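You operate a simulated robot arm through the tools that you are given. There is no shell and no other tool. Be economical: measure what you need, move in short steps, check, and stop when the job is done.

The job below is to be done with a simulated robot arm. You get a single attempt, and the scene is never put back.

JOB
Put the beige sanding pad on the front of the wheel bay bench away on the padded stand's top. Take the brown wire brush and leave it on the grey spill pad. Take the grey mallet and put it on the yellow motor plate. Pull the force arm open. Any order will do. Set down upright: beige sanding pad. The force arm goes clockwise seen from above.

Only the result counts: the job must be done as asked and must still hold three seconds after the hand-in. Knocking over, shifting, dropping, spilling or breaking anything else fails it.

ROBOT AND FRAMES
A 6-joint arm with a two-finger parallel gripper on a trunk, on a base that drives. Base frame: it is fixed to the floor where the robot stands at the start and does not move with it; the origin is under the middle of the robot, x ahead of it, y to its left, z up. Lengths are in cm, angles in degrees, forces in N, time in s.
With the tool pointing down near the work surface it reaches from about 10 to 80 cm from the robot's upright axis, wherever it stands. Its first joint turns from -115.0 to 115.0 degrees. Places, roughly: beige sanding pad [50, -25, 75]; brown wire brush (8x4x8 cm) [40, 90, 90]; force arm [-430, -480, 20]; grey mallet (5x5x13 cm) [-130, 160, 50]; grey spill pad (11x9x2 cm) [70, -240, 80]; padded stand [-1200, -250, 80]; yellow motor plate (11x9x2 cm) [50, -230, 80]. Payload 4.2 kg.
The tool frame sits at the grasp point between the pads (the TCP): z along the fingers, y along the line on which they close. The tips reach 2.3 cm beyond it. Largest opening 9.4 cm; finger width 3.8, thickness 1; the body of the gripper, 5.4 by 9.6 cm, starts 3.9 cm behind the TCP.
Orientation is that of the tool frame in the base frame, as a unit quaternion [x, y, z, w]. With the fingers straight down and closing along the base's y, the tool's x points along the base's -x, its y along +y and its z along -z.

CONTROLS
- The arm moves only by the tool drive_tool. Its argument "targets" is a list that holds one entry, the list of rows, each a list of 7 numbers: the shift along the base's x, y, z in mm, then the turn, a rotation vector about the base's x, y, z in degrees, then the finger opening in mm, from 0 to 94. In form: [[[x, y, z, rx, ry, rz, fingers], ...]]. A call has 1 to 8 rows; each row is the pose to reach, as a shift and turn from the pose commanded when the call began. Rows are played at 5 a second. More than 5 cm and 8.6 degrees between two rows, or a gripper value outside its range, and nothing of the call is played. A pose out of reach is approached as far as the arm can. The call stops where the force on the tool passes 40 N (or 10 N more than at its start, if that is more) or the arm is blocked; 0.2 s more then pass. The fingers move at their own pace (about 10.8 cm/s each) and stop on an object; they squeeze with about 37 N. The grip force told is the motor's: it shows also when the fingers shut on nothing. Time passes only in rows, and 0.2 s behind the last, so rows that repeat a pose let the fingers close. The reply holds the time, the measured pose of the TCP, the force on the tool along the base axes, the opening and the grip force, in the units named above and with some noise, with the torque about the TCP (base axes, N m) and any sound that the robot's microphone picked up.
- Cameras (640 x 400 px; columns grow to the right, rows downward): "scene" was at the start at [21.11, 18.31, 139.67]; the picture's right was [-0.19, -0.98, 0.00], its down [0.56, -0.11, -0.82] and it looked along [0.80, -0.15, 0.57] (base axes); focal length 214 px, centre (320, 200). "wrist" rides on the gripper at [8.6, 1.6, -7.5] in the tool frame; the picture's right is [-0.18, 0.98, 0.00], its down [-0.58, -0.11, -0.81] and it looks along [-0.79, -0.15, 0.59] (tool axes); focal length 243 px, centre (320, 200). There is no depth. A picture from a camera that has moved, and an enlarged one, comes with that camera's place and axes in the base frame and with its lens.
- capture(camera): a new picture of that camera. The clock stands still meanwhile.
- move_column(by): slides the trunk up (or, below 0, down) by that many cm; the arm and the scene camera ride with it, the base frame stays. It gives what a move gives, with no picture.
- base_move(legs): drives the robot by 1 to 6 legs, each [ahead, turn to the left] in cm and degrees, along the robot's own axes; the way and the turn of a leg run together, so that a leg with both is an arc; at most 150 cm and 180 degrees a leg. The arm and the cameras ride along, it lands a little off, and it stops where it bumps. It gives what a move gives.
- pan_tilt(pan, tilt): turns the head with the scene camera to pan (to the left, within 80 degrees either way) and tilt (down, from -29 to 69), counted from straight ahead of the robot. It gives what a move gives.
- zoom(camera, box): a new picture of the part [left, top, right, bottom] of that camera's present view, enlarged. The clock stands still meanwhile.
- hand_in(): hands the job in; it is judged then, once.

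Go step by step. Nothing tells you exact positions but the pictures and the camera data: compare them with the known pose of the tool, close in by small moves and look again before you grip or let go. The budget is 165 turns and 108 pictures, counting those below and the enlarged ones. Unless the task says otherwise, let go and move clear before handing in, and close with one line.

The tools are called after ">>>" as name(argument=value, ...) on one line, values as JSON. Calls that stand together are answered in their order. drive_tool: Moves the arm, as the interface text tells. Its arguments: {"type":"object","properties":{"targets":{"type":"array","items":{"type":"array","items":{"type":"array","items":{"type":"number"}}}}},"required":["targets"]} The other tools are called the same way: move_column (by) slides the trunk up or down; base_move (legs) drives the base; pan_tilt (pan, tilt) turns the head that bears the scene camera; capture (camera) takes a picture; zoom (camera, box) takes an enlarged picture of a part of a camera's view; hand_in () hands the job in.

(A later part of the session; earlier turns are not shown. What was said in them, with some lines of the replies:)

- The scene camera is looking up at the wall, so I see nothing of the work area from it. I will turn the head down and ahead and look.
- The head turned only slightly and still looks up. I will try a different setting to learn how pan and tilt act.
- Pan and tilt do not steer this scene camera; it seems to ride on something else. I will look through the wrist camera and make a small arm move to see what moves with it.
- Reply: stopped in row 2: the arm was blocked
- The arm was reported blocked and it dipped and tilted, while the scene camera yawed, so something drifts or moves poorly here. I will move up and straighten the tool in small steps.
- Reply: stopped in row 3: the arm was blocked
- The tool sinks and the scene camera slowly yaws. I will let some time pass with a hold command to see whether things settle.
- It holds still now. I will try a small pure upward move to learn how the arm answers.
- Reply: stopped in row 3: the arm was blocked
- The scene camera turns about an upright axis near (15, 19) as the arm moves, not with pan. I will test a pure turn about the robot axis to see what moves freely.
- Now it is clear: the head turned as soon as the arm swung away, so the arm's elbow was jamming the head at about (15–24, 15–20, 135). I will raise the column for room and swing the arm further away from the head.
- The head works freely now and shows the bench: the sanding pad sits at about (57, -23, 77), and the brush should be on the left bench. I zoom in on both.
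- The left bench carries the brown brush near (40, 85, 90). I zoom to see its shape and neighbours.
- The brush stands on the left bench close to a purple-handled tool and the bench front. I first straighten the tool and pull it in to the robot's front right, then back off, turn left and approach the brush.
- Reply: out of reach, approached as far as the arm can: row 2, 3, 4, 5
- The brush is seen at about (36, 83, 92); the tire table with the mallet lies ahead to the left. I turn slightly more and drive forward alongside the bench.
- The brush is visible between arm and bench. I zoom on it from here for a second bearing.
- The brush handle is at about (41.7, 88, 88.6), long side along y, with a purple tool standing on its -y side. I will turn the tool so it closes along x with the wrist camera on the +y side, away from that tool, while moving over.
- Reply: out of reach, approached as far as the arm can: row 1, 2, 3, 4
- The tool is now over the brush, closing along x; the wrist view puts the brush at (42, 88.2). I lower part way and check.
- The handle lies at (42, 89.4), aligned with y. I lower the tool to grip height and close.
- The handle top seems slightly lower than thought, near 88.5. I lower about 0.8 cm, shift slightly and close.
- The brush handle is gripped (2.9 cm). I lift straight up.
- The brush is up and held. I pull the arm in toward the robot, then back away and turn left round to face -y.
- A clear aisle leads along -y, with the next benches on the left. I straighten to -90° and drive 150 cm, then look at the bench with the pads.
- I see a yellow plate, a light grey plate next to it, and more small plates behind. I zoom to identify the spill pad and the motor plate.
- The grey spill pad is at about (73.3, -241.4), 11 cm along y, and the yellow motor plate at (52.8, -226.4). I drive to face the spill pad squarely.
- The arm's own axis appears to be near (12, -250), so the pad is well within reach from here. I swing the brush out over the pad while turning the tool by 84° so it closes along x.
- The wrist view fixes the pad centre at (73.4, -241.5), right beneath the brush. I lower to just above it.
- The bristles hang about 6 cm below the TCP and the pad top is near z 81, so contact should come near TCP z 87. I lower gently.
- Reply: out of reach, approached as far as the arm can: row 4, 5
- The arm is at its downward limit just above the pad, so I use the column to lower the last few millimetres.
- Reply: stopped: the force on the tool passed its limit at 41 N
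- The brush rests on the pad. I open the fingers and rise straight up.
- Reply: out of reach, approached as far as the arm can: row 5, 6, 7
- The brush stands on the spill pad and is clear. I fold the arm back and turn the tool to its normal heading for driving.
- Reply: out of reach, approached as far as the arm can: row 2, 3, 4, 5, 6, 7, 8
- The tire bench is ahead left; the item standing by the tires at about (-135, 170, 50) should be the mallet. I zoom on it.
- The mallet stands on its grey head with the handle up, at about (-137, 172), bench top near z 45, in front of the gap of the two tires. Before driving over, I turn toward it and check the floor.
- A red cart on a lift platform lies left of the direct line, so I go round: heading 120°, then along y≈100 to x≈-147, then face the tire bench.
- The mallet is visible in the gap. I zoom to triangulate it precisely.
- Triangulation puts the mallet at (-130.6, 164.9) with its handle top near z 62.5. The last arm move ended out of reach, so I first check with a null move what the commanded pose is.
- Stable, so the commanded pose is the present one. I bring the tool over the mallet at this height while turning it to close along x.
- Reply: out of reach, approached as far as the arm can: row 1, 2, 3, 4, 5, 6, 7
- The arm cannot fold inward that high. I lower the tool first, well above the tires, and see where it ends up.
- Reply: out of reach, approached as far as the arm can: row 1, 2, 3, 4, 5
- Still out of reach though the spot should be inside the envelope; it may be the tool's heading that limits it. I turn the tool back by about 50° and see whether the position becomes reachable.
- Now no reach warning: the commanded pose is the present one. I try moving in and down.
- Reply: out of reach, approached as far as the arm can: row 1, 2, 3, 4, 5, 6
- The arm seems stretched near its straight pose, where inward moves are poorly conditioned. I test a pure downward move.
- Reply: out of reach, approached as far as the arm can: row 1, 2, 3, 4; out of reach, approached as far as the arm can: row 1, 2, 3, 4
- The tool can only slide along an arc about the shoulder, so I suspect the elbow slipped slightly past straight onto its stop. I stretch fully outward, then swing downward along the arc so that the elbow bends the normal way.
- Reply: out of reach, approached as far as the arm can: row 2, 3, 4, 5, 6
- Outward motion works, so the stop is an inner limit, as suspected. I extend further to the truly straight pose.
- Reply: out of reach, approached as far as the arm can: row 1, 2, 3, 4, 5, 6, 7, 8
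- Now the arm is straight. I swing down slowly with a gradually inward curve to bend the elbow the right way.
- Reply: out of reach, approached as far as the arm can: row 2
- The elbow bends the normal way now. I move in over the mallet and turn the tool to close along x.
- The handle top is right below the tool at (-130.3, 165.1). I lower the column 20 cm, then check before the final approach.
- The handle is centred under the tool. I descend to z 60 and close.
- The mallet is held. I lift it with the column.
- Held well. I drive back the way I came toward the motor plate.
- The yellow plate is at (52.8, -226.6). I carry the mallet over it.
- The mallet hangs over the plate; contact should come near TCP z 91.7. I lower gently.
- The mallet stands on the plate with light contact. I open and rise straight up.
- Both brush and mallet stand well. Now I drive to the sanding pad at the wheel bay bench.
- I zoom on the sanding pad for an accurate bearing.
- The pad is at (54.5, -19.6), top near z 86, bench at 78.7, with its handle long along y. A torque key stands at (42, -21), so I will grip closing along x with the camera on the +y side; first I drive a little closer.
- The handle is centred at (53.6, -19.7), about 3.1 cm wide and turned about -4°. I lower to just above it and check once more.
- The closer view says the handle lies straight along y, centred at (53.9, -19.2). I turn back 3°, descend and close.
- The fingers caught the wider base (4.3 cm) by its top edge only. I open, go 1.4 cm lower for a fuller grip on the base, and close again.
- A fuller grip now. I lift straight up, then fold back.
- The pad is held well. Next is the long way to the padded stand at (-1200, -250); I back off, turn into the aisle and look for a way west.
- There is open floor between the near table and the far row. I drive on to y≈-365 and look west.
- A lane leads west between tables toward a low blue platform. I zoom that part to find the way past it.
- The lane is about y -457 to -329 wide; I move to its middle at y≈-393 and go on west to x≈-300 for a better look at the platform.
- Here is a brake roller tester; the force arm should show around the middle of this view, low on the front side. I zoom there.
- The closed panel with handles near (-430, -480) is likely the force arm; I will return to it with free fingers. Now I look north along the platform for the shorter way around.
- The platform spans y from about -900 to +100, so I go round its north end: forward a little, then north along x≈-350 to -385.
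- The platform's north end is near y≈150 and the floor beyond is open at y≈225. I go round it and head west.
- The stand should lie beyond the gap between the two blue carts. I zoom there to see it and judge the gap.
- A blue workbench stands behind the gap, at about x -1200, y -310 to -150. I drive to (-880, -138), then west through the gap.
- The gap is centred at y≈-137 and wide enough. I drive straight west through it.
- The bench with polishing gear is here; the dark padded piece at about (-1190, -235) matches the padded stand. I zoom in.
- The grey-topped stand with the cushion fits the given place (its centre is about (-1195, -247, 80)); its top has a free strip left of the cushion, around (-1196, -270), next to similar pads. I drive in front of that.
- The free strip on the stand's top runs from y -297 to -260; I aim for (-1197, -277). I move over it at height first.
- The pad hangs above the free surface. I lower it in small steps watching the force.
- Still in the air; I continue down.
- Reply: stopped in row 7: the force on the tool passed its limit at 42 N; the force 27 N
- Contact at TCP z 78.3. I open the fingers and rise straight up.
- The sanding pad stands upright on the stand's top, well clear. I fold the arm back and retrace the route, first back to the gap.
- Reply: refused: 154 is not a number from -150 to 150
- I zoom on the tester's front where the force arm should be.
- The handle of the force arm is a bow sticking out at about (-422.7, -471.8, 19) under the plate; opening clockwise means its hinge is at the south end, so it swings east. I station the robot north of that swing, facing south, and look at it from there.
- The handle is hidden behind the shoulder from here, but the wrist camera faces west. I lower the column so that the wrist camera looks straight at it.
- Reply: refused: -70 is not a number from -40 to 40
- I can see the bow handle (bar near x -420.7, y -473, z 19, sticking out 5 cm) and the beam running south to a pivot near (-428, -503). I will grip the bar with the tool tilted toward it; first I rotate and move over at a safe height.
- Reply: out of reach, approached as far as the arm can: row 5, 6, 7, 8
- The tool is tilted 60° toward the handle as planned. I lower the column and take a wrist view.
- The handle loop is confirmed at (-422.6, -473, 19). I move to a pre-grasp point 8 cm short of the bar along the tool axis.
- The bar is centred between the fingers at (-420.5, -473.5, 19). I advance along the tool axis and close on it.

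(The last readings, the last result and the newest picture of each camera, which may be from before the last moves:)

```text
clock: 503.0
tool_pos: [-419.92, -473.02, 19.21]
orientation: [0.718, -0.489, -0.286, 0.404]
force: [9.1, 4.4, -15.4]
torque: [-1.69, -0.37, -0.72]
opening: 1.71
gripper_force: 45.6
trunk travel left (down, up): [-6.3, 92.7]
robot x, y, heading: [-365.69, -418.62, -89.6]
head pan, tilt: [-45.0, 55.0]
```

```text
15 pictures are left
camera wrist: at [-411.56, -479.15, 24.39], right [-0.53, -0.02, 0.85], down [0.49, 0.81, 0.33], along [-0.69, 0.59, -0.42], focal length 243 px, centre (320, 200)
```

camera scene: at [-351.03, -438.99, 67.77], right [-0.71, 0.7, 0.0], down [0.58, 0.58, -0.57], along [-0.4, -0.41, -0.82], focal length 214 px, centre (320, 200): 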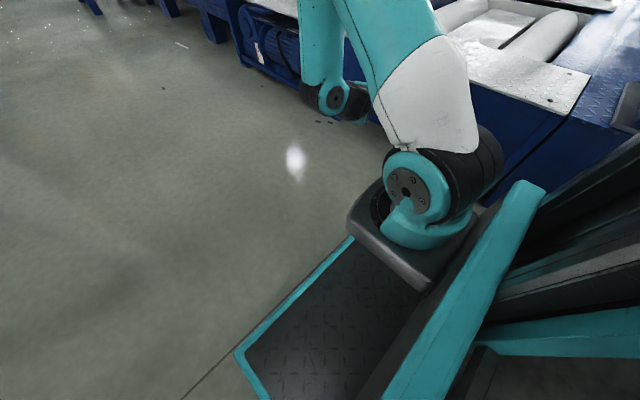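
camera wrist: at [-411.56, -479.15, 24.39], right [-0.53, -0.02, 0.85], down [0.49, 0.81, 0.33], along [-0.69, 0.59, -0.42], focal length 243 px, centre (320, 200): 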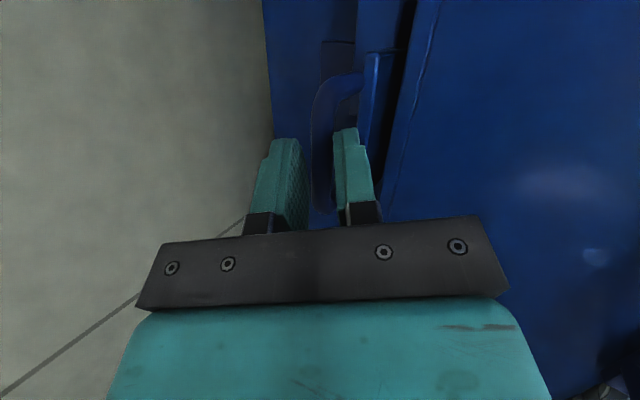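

The bar is gripped (1.7 cm). I pull it out along the estimated arc about the pivot (-428, -503), first 12°, turning the tool along.

>>> drive_tool(targets=[[[8, -2, 0, 0, 0, -1, 0], [15.6, -4.3, 0, 0, 0, -2, 0], [23, -7, 0, 0, 0, -3, 0], [31, -9.5, 0, 0, 0, -4, 0], [38.5, -12.5, 0, 0, 0, -5, 0], [46, -15.4, 0, 0, 0, -6, 0], [53.5, -18.8, 0, 0, 0, -7, 0], [61, -22, 0, 0, 0, -8, 0]]])

>>> capture(camera="wrist")

```text
clock: 504.8
tool_pos: [-414.02, -475.21, 19.54]
orientation: [0.681, -0.538, -0.315, 0.384]
force: [0.0, -0.9, 0.1]
torque: [0.0, -0.02, -0.01]
opening: 0.0
gripper_force: 43.0
trunk travel left (down, up): [-6.3, 92.7]
robot x, y, heading: [-365.44, -418.7, -89.5]
head pan, tilt: [-45.0, 55.0]
```

```text
14 pictures are left
camera wrist: at [-406.41, -482.48, 24.52], right [-0.52, 0.05, 0.85], down [0.6, 0.73, 0.32], along [-0.6, 0.68, -0.41], focal length 243 px, centre (320, 200)
```

wrist: 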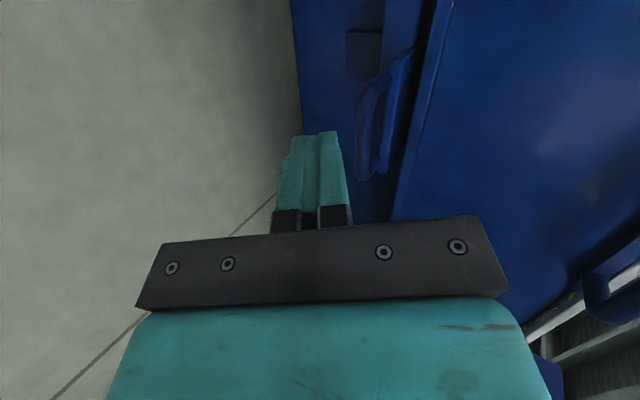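

The fingers slipped off; only the tips had held the bar, which stayed in place. I open, back off and re-approach to grip deeper.

>>> drive_tool(targets=[[[15, 5, 12, 0, 0, 0, 50], [15, 5, 20, 0, 0, 0, 50], [0, 15, 22, 0, 0, 0, 50], [-22, 20, 21, 0, 0, 0, 50], [-22, 20, 21, 0, 0, 0, 50]]])

>>> capture(camera="wrist")

```text
clock: 506.0
tool_pos: [-416.11, -473.45, 21.63]
orientation: [0.682, -0.538, -0.314, 0.384]
force: [-0.6, 0.2, 0.0]
torque: [0.0, -0.03, 0.01]
opening: 4.98
gripper_force: 0.0
trunk travel left (down, up): [-6.3, 92.7]
robot x, y, heading: [-365.76, -418.97, -89.6]
head pan, tilt: [-45.0, 55.0]
```

```text
13 pictures are left
camera wrist: at [-408.62, -480.54, 26.65], right [-0.52, 0.05, 0.85], down [0.6, 0.73, 0.32], along [-0.6, 0.68, -0.41], focal length 243 px, centre (320, 200)
```

wrist: 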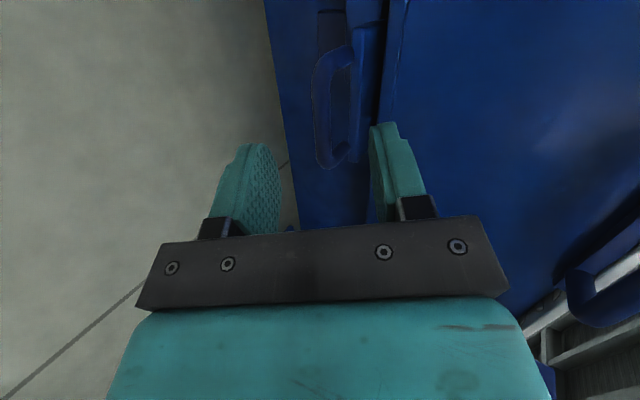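

The bar runs from y -470.5 to -476.5 at x -421, z 19. I advance about 1.7 cm deeper than before and close.

>>> drive_tool(targets=[[[-15, -2, -8, 0, 0, 0, 50], [-30, -4, -16, 0, 0, 0, 50], [-44, -6, -24, 0, 0, 0, 50], [-58, -8, -31, 0, 0, 0, 50], [-58, -8, -31, 0, 0, 0, 30], [-58, -8, -31, 0, 0, 0, 0], [-58, -8, -31, 0, 0, 0, 0], [-58, -8, -31, 0, 0, 0, 0]]])

>>> capture(camera="wrist")

```text
clock: 507.5
tool_pos: [-422.08, -474.15, 19.0]
orientation: [0.679, -0.534, -0.319, 0.389]
force: [19.8, 11.2, 19.1]
torque: [-0.57, 1.52, -0.57]
opening: 3.47
gripper_force: 44.8
trunk travel left (down, up): [-6.3, 92.7]
robot x, y, heading: [-365.52, -418.78, -89.4]
head pan, tilt: [-45.0, 55.0]
stopped in row 7: the force on the tool passed its limit at 41 N (the readings are from after the stop); the commanded pose is now the measured one
```

```text
12 pictures are left
camera wrist: at [-414.66, -481.37, 24.02], right [-0.51, 0.06, 0.86], down [0.61, 0.73, 0.31], along [-0.61, 0.68, -0.41], focal length 243 px, centre (320, 200)
```

wrist: 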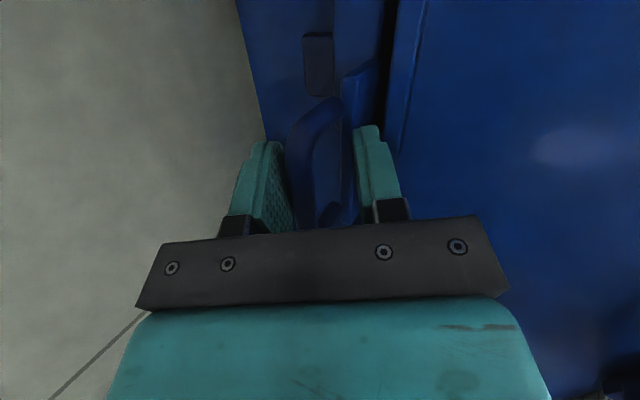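

The fingers now clamp the bow together with its lip (3.5 cm), a firmer hold. I try the pull again along the arc.

>>> drive_tool(targets=[[[8, -2, 0, 0, 0, -1, 0], [15.6, -4.3, 0, 0, 0, -2, 0], [23, -7, 0, 0, 0, -3, 0], [31, -9.5, 0, 0, 0, -4, 0], [38.5, -12.5, 0, 0, 0, -5, 0], [46, -15.4, 0, 0, 0, -6, 0]]])

>>> capture(camera="wrist")

```text
clock: 508.9
tool_pos: [-417.55, -475.69, 18.97]
orientation: [0.65, -0.571, -0.338, 0.372]
force: [-3.0, 4.4, 15.0]
torque: [-1.66, 1.28, -1.35]
opening: 2.53
gripper_force: 45.4
trunk travel left (down, up): [-6.3, 92.7]
robot x, y, heading: [-365.85, -418.57, -89.8]
head pan, tilt: [-45.0, 55.0]
```

```text
11 pictures are left
camera wrist: at [-410.89, -483.59, 23.9], right [-0.5, 0.11, 0.86], down [0.68, 0.66, 0.31], along [-0.53, 0.74, -0.41], focal length 243 px, centre (320, 200)
```

wrist: 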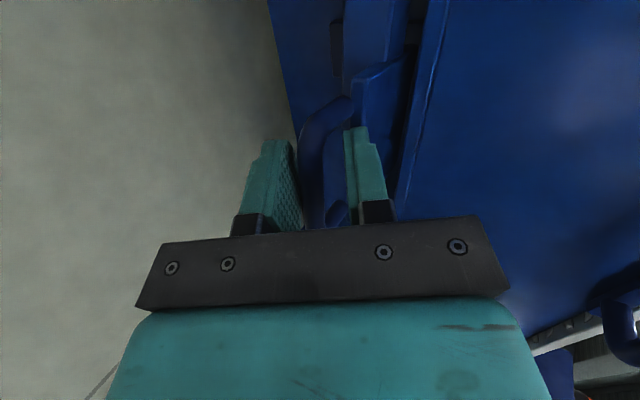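

The lever is coming out and the grip has settled on the bar (2.5 cm). I continue along the arc.

>>> drive_tool(targets=[[[9.4, -3.8, 0, 0, 0, -1.5, 0], [18.7, -8, 0, 0, 0, -3, 0], [27.9, -12.4, 0, 0, 0, -4.5, 0], [36.9, -17.2, 0, 0, 0, -6, 0], [45.7, -22.3, 0, 0, 0, -7.5, 0], [54.4, -27.7, 0, 0, 0, -9, 0], [62.8, -33.4, 0, 0, 0, -10.5, 0], [71.1, -39.4, 0, 0, 0, -12, 0]]])

>>> capture(camera="wrist")

```text
clock: 510.7
tool_pos: [-410.4, -479.71, 18.9]
orientation: [-0.587, 0.635, 0.375, -0.335]
force: [-11.0, -12.9, 4.0]
torque: [-1.66, 1.41, -0.25]
opening: 2.4
gripper_force: 45.6
trunk travel left (down, up): [-6.3, 92.7]
robot x, y, heading: [-365.97, -418.82, -89.6]
head pan, tilt: [-45.0, 55.0]
```

```text
10 pictures are left
camera wrist: at [-405.52, -488.82, 23.97], right [-0.47, 0.21, 0.86], down [0.8, 0.51, 0.31], along [-0.37, 0.83, -0.41], focal length 243 px, centre (320, 200)
```

wrist: 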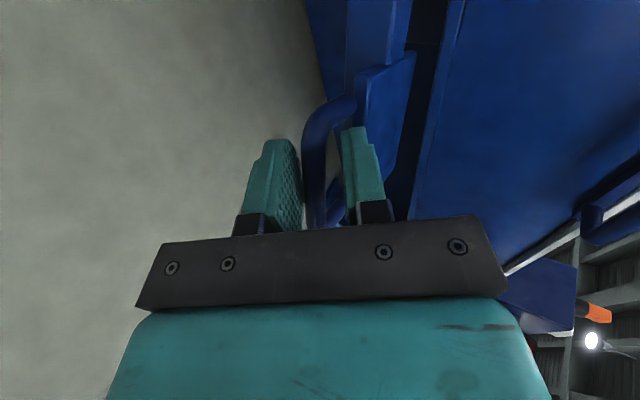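

It swings out steadily. I continue along the arc, easing slightly inward as the side force suggests.

>>> drive_tool(targets=[[[7.4, -7.1, 0, 0, 0, -1.3, 0], [14.6, -14.3, 0, 0, 0, -2.6, 0], [21.4, -21.8, 0, 0, 0, -3.9, 0], [27.9, -29.6, 0, 0, 0, -5.2, 0], [34.2, -37.5, 0, 0, 0, -6.5, 0], [40.1, -45.6, 0, 0, 0, -7.8, 0], [45.8, -53.8, 0, 0, 0, -9.1, 0], [51.1, -62.3, 0, 0, 0, -10.4, 0]]])

```text
clock: 512.5
tool_pos: [-405.27, -486.0, 19.15]
orientation: [-0.527, 0.685, 0.403, -0.3]
force: [20.6, 18.6, 18.1]
torque: [-0.65, 1.25, -0.9]
opening: 2.18
gripper_force: 45.0
trunk travel left (down, up): [-6.3, 92.7]
robot x, y, heading: [-365.74, -418.6, -89.9]
head pan, tilt: [-45.0, 55.0]
```

>>> drive_tool(targets=[[[7.8, -5.4, 0, 0, 0, -1, 0], [14.2, -13.1, 0, 0, 0, -2, 0], [20.4, -21.2, 0, 0, 0, -3, 0], [25.5, -29.9, 0, 0, 0, -4, 0], [30.2, -38.8, 0, 0, 0, -5, 0], [34.6, -47.9, 0, 0, 0, -6, 0], [38.7, -57.1, 0, 0, 0, -7, 0], [42.5, -66.4, 0, 0, 0, -8, 0]]])

>>> capture(camera="wrist")

```text
clock: 514.1
tool_pos: [-401.8, -491.07, 19.07]
orientation: [-0.486, 0.716, 0.418, -0.278]
force: [0.5, 1.0, -1.6]
torque: [-0.97, 1.08, -0.36]
opening: 1.81
gripper_force: 45.1
out of reach, approached as far as the arm can: row 7, 8
trunk travel left (down, up): [-6.3, 92.7]
robot x, y, heading: [-365.08, -418.75, -89.8]
head pan, tilt: [-45.0, 55.0]
stopped in row 8: the force on the tool passed its limit at 45 N (the readings are from after the stop); the commanded pose is now the measured one
```

```text
9 pictures are left
camera wrist: at [-399.76, -501.19, 24.2], right [-0.39, 0.35, 0.85], down [0.92, 0.25, 0.31], along [-0.11, 0.9, -0.42], focal length 243 px, centre (320, 200)
```

wrist: 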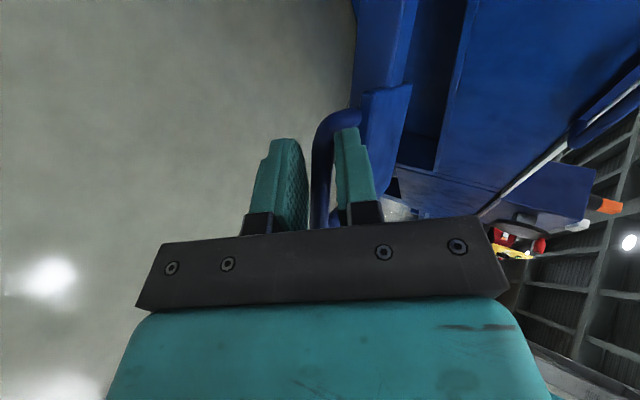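

It is open by about 50°, and the arm reaches its limit because the wrist swings too far out. I continue while turning the tool back so the wrist stays closer.

>>> drive_tool(targets=[[[3.1, -6.8, 0, 0, 0, 3, 0], [6, -13.7, 0, 0, 0, 6, 0], [8.6, -20.8, 0, 0, 0, 9, 0], [11.9, -30.3, 0, 0, 0, 12, 0], [14.8, -39.9, 0, 0, 0, 15, 0], [17.4, -49.6, 0, 0, 0, 18, 0], [19.7, -59.4, 0, 0, 0, 21, 0], [21.6, -69.3, 0, 0, 0, 24, 0]]])

>>> capture(camera="wrist")

```text
clock: 516.0
tool_pos: [-399.7, -498.01, 19.2]
orientation: [0.625, -0.598, -0.351, 0.357]
force: [0.2, -1.0, 0.2]
torque: [0.0, 0.0, 0.01]
opening: 0.01
gripper_force: 43.1
trunk travel left (down, up): [-6.3, 92.7]
robot x, y, heading: [-365.71, -418.65, -89.8]
head pan, tilt: [-45.0, 55.0]
```

```text
8 pictures are left
camera wrist: at [-393.64, -506.41, 24.2], right [-0.49, 0.16, 0.85], down [0.73, 0.61, 0.31], along [-0.47, 0.78, -0.41], focal length 243 px, centre (320, 200)
```

wrist: 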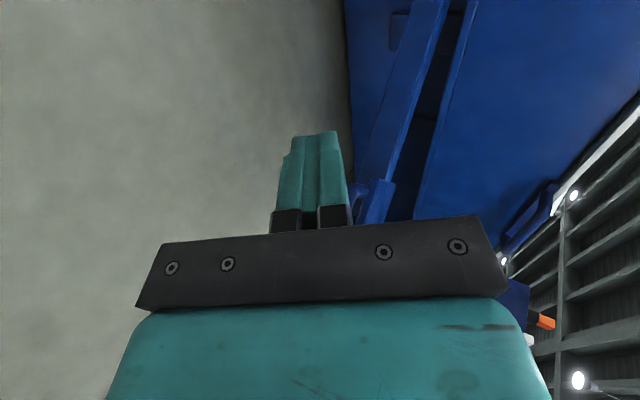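

The fingers slipped off with the arm about half open (bow now near (-404, -492)). I raise the tool, set it upright, and then push the arm further open from its inner, north side.

>>> drive_tool(targets=[[[15, 0, 35, 0.3, -8.5, 0, 0], [20, 5, 70, 0.5, -17, 0, 0], [20, 20, 105, 0.8, -25.5, 0, 0], [20, 40, 140, 1, -34, 0, 0], [20, 60, 175, 1.3, -42.5, 0, 0], [20, 80, 210, 1.5, -51, 0, 0], [20, 100, 240, 1.8, -59.5, 0, 0], [20, 120, 240, 1.8, -59.5, 0, 0]]])

>>> base_move(legs=[[18, 0]])

>>> capture(camera="wrist")

```text
clock: 517.8
tool_pos: [-397.54, -485.9, 43.17]
orientation: [0.723, -0.691, -0.004, 0.003]
force: [0.3, 0.4, -0.1]
torque: [0.01, -0.01, 0.02]
opening: 0.0
gripper_force: 42.7
trunk travel left (down, up): [-6.3, 92.7]
robot x, y, heading: [-365.6, -418.36, -89.5]
head pan, tilt: [-45.0, 55.0]
```

```text
clock: 519.3
tool_pos: [-397.38, -503.94, 43.18]
orientation: [0.722, -0.692, -0.004, 0.004]
force: [0.4, 0.9, -0.1]
torque: [-0.02, 0.03, -0.04]
opening: 0.01
gripper_force: 42.3
trunk travel left (down, up): [-6.3, 92.7]
robot x, y, heading: [-365.51, -436.99, -89.8]
head pan, tilt: [-45.0, 55.0]
```

```text
7 pictures are left
camera wrist: at [-398.59, -512.76, 50.57], right [-0.99, 0.14, 0.01], down [0.09, 0.59, 0.81], along [0.11, 0.8, -0.59], focal length 243 px, centre (320, 200)
```

wrist: 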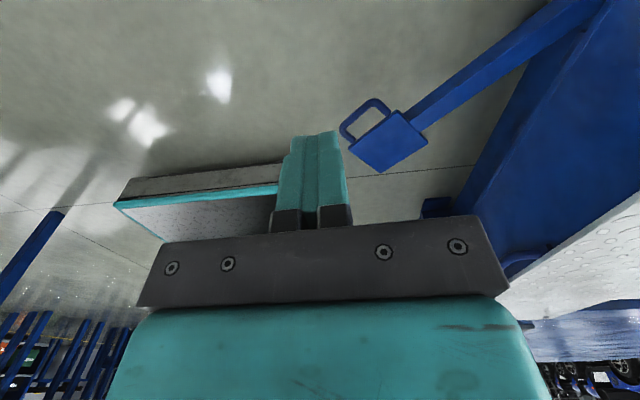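

From here I see the arm clearly: pivot near (-428, -503), end block near (-406, -486), bow at (-402, -490), about 50° open. I move over to its north side and come down there.

>>> drive_tool(targets=[[[-22, 39, 0, 0, 0, 0, 0], [-45, 78, 0, 0, 0, 0, 0], [-68, 117, 0, 0, 0, 0, 0], [-90, 156, 0, 0, 0, 0, 0], [-113, 195, 0, 0, 0, 0, 0], [-136, 235, 0, 0, 0, 0, 0], [-150, 274, 0, 0, 0, 0, 0], [-150, 274, 0, 0, 0, 0, 0]]])

>>> capture(camera="wrist")

```text
clock: 521.1
tool_pos: [-412.37, -476.66, 43.05]
orientation: [0.722, -0.692, -0.004, 0.005]
force: [1.2, -0.3, 0.3]
torque: [0.0, -0.01, 0.0]
opening: 0.01
gripper_force: 42.1
trunk travel left (down, up): [-6.3, 92.7]
robot x, y, heading: [-365.48, -436.82, -89.9]
head pan, tilt: [-45.0, 55.0]
```

```text
6 pictures are left
camera wrist: at [-413.61, -485.22, 50.54], right [-0.99, 0.14, 0.01], down [0.09, 0.59, 0.81], along [0.11, 0.8, -0.59], focal length 243 px, centre (320, 200)
```

wrist: 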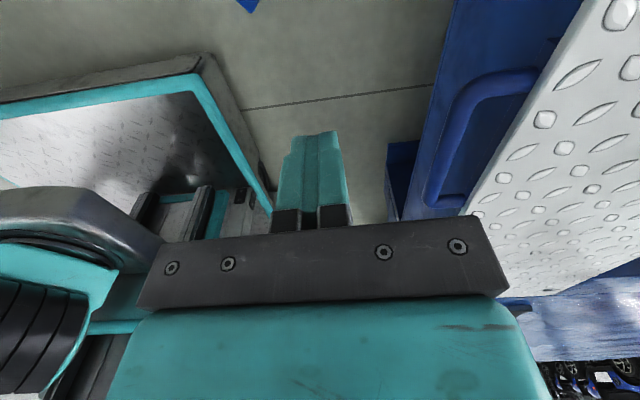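

The spot north of the block is free. I lower the closed fingers there and push south along the arc.

>>> drive_tool(targets=[[[0, 10, -40, 0, 0, 0, 0], [0, 10, -80, 0, 0, 0, 0], [0, 10, -120, 0, 0, 0, 0], [0, 10, -160, 0, 0, 0, 0], [0, 10, -200, 0, 0, 0, 0], [0, 10, -225, 0, 0, 0, 0], [0, 10, -225, 0, 0, 0, 0]]])

>>> drive_tool(targets=[[[13, -27, 0, 0, 0, 0, 0], [27, -55, 0, 0, 0, 0, 0], [38, -65, 0, 0, 0, 0, 0], [49, -75, 0, 0, 0, 0, 0], [59, -86, 0, 0, 0, 0, 0], [69, -98, 0, 0, 0, 0, 0], [78, -110, 0, 0, 0, 0, 0], [86, -122, 0, 0, 0, 0, 0]]])

```text
clock: 522.7
tool_pos: [-412.41, -475.82, 20.71]
orientation: [0.723, -0.691, -0.004, 0.005]
force: [0.3, 0.0, -1.1]
torque: [0.0, -0.02, -0.02]
opening: 0.01
gripper_force: 42.0
trunk travel left (down, up): [-6.3, 92.7]
robot x, y, heading: [-365.64, -437.03, -89.7]
head pan, tilt: [-45.0, 55.0]
```

```text
clock: 524.5
tool_pos: [-403.88, -487.84, 20.63]
orientation: [0.722, -0.691, -0.004, 0.004]
force: [1.0, 0.0, 0.5]
torque: [0.02, 0.02, 0.02]
opening: 0.03
gripper_force: 42.1
trunk travel left (down, up): [-6.3, 92.7]
robot x, y, heading: [-365.89, -436.72, -89.7]
head pan, tilt: [-45.0, 55.0]
```

>>> drive_tool(targets=[[[8, -13, 0, 0, 0, 0, 0], [15, -27, 0, 0, 0, 0, 0], [21, -41, 0, 0, 0, 0, 0], [27, -55, 0, 0, 0, 0, 0], [32, -69, 0, 0, 0, 0, 0], [36, -83, 0, 0, 0, 0, 0], [39, -97, 0, 0, 0, 0, 0], [41, -112, 0, 0, 0, 0, 0]]])

>>> pan_tilt(pan=-40, tilt=30)

>>> capture(camera="wrist")

```text
clock: 526.2
tool_pos: [-400.12, -497.17, 20.36]
orientation: [0.719, -0.695, -0.01, -0.005]
force: [-0.7, 2.3, 0.7]
torque: [-0.04, 0.0, 0.0]
opening: 0.0
gripper_force: 42.2
trunk travel left (down, up): [-6.3, 92.7]
robot x, y, heading: [-365.74, -437.0, -89.8]
head pan, tilt: [-45.0, 55.0]
stopped in row 8: the force on the tool passed its limit at 55 N (the readings are from after the stop); the commanded pose is now the measured one
```

```text
clock: 527.0
tool_pos: [-400.05, -497.15, 20.41]
orientation: [0.719, -0.695, -0.011, -0.006]
force: [-0.4, 4.2, -1.3]
torque: [0.08, 0.0, -0.06]
opening: 0.0
gripper_force: 41.7
trunk travel left (down, up): [-6.3, 92.7]
robot x, y, heading: [-365.51, -436.67, -89.7]
head pan, tilt: [-40.0, 30.0]
```

```text
5 pictures are left
camera wrist: at [-401.34, -505.99, 27.72], right [-0.99, 0.15, 0.01], down [0.1, 0.57, 0.82], along [0.12, 0.81, -0.57], focal length 243 px, centre (320, 200)
```

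wrist: 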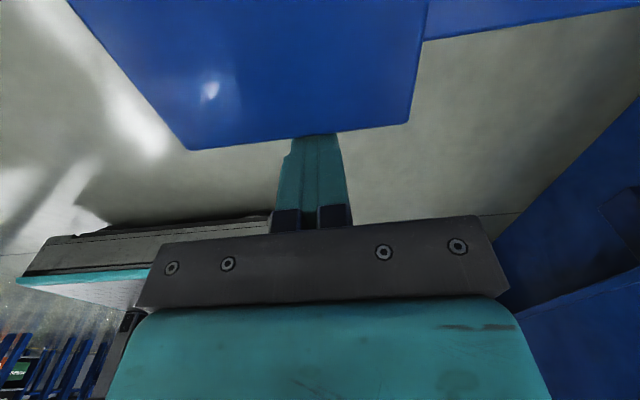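

The arm reached a firm stop at about 90° open (55 N, beam now pointing straight east). I back away north and rise clear.

>>> drive_tool(targets=[[[0, 25, 0, 0, 0, 0, 0], [-5, 55, 0, 0, 0, 0, 0], [-10, 80, 20, 0, 0, 0, 0], [-10, 80, 60, 0, 0, 0, 0], [-10, 80, 110, 0, 0, 0, 0], [-10, 80, 160, 0, 0, 0, 0], [-10, 80, 210, 0, 0, 0, 0]]])

>>> move_column(by=30)

>>> base_move(legs=[[-25, 0]])

>>> pan_tilt(pan=-20, tilt=40)

>>> capture(camera="scene")

```text
clock: 528.6
tool_pos: [-401.08, -489.27, 41.65]
orientation: [0.719, -0.695, -0.01, -0.005]
force: [0.1, 0.5, 0.4]
torque: [0.02, 0.0, 0.01]
opening: 0.01
gripper_force: 42.4
trunk travel left (down, up): [-6.3, 92.7]
robot x, y, heading: [-365.94, -436.72, -89.9]
head pan, tilt: [-40.0, 30.0]
```

```text
clock: 531.6
tool_pos: [-401.1, -489.3, 71.59]
orientation: [0.718, -0.695, -0.01, -0.005]
force: [0.5, 0.2, 0.3]
torque: [0.03, -0.01, 0.0]
opening: 0.01
gripper_force: 42.1
trunk travel left (down, up): [-36.3, 62.7]
robot x, y, heading: [-365.49, -437.07, -89.6]
head pan, tilt: [-40.0, 30.0]
```

```text
clock: 533.5
tool_pos: [-401.15, -464.09, 71.47]
orientation: [0.719, -0.695, -0.009, -0.005]
force: [0.4, -0.3, 0.1]
torque: [-0.02, 0.05, -0.02]
opening: 0.01
gripper_force: 41.9
trunk travel left (down, up): [-36.3, 62.7]
robot x, y, heading: [-365.62, -411.29, -89.8]
head pan, tilt: [-40.0, 30.0]
```

```text
clock: 534.3
tool_pos: [-401.16, -463.99, 71.41]
orientation: [0.719, -0.695, -0.01, -0.005]
force: [-0.1, 0.1, -0.3]
torque: [-0.02, -0.01, 0.0]
opening: 0.0
gripper_force: 42.4
trunk travel left (down, up): [-36.3, 62.7]
robot x, y, heading: [-365.65, -411.14, -89.7]
head pan, tilt: [-20.0, 40.0]
```

```text
4 pictures are left
camera scene: at [-348.9, -434.62, 99.84], right [-0.94, 0.34, 0.0], down [0.22, 0.6, -0.77], along [-0.26, -0.72, -0.64], focal length 214 px, centre (320, 200)
```

scene: 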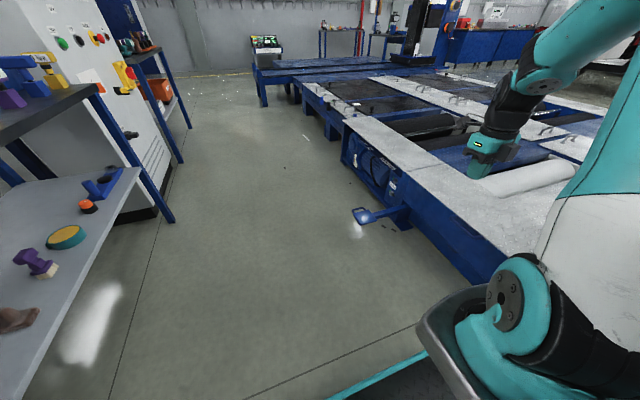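

The force arm stands fully swung out, perpendicular to the tester. The brush, mallet and sanding pad are placed and the gripper is clear, so I hand in.

>>> hand_in()

```text
The job is handed in.
```

I handed the job in with all four parts done: the sanding pad is upright on the padded stand's top, the brush is on the spill pad, the mallet is on the motor plate, and the force arm is open clockwise to its stop. I took the padded stand to be the grey-topped bench with the cushion and set the pad on its bare surface, because that bench's centre matched the given place best.
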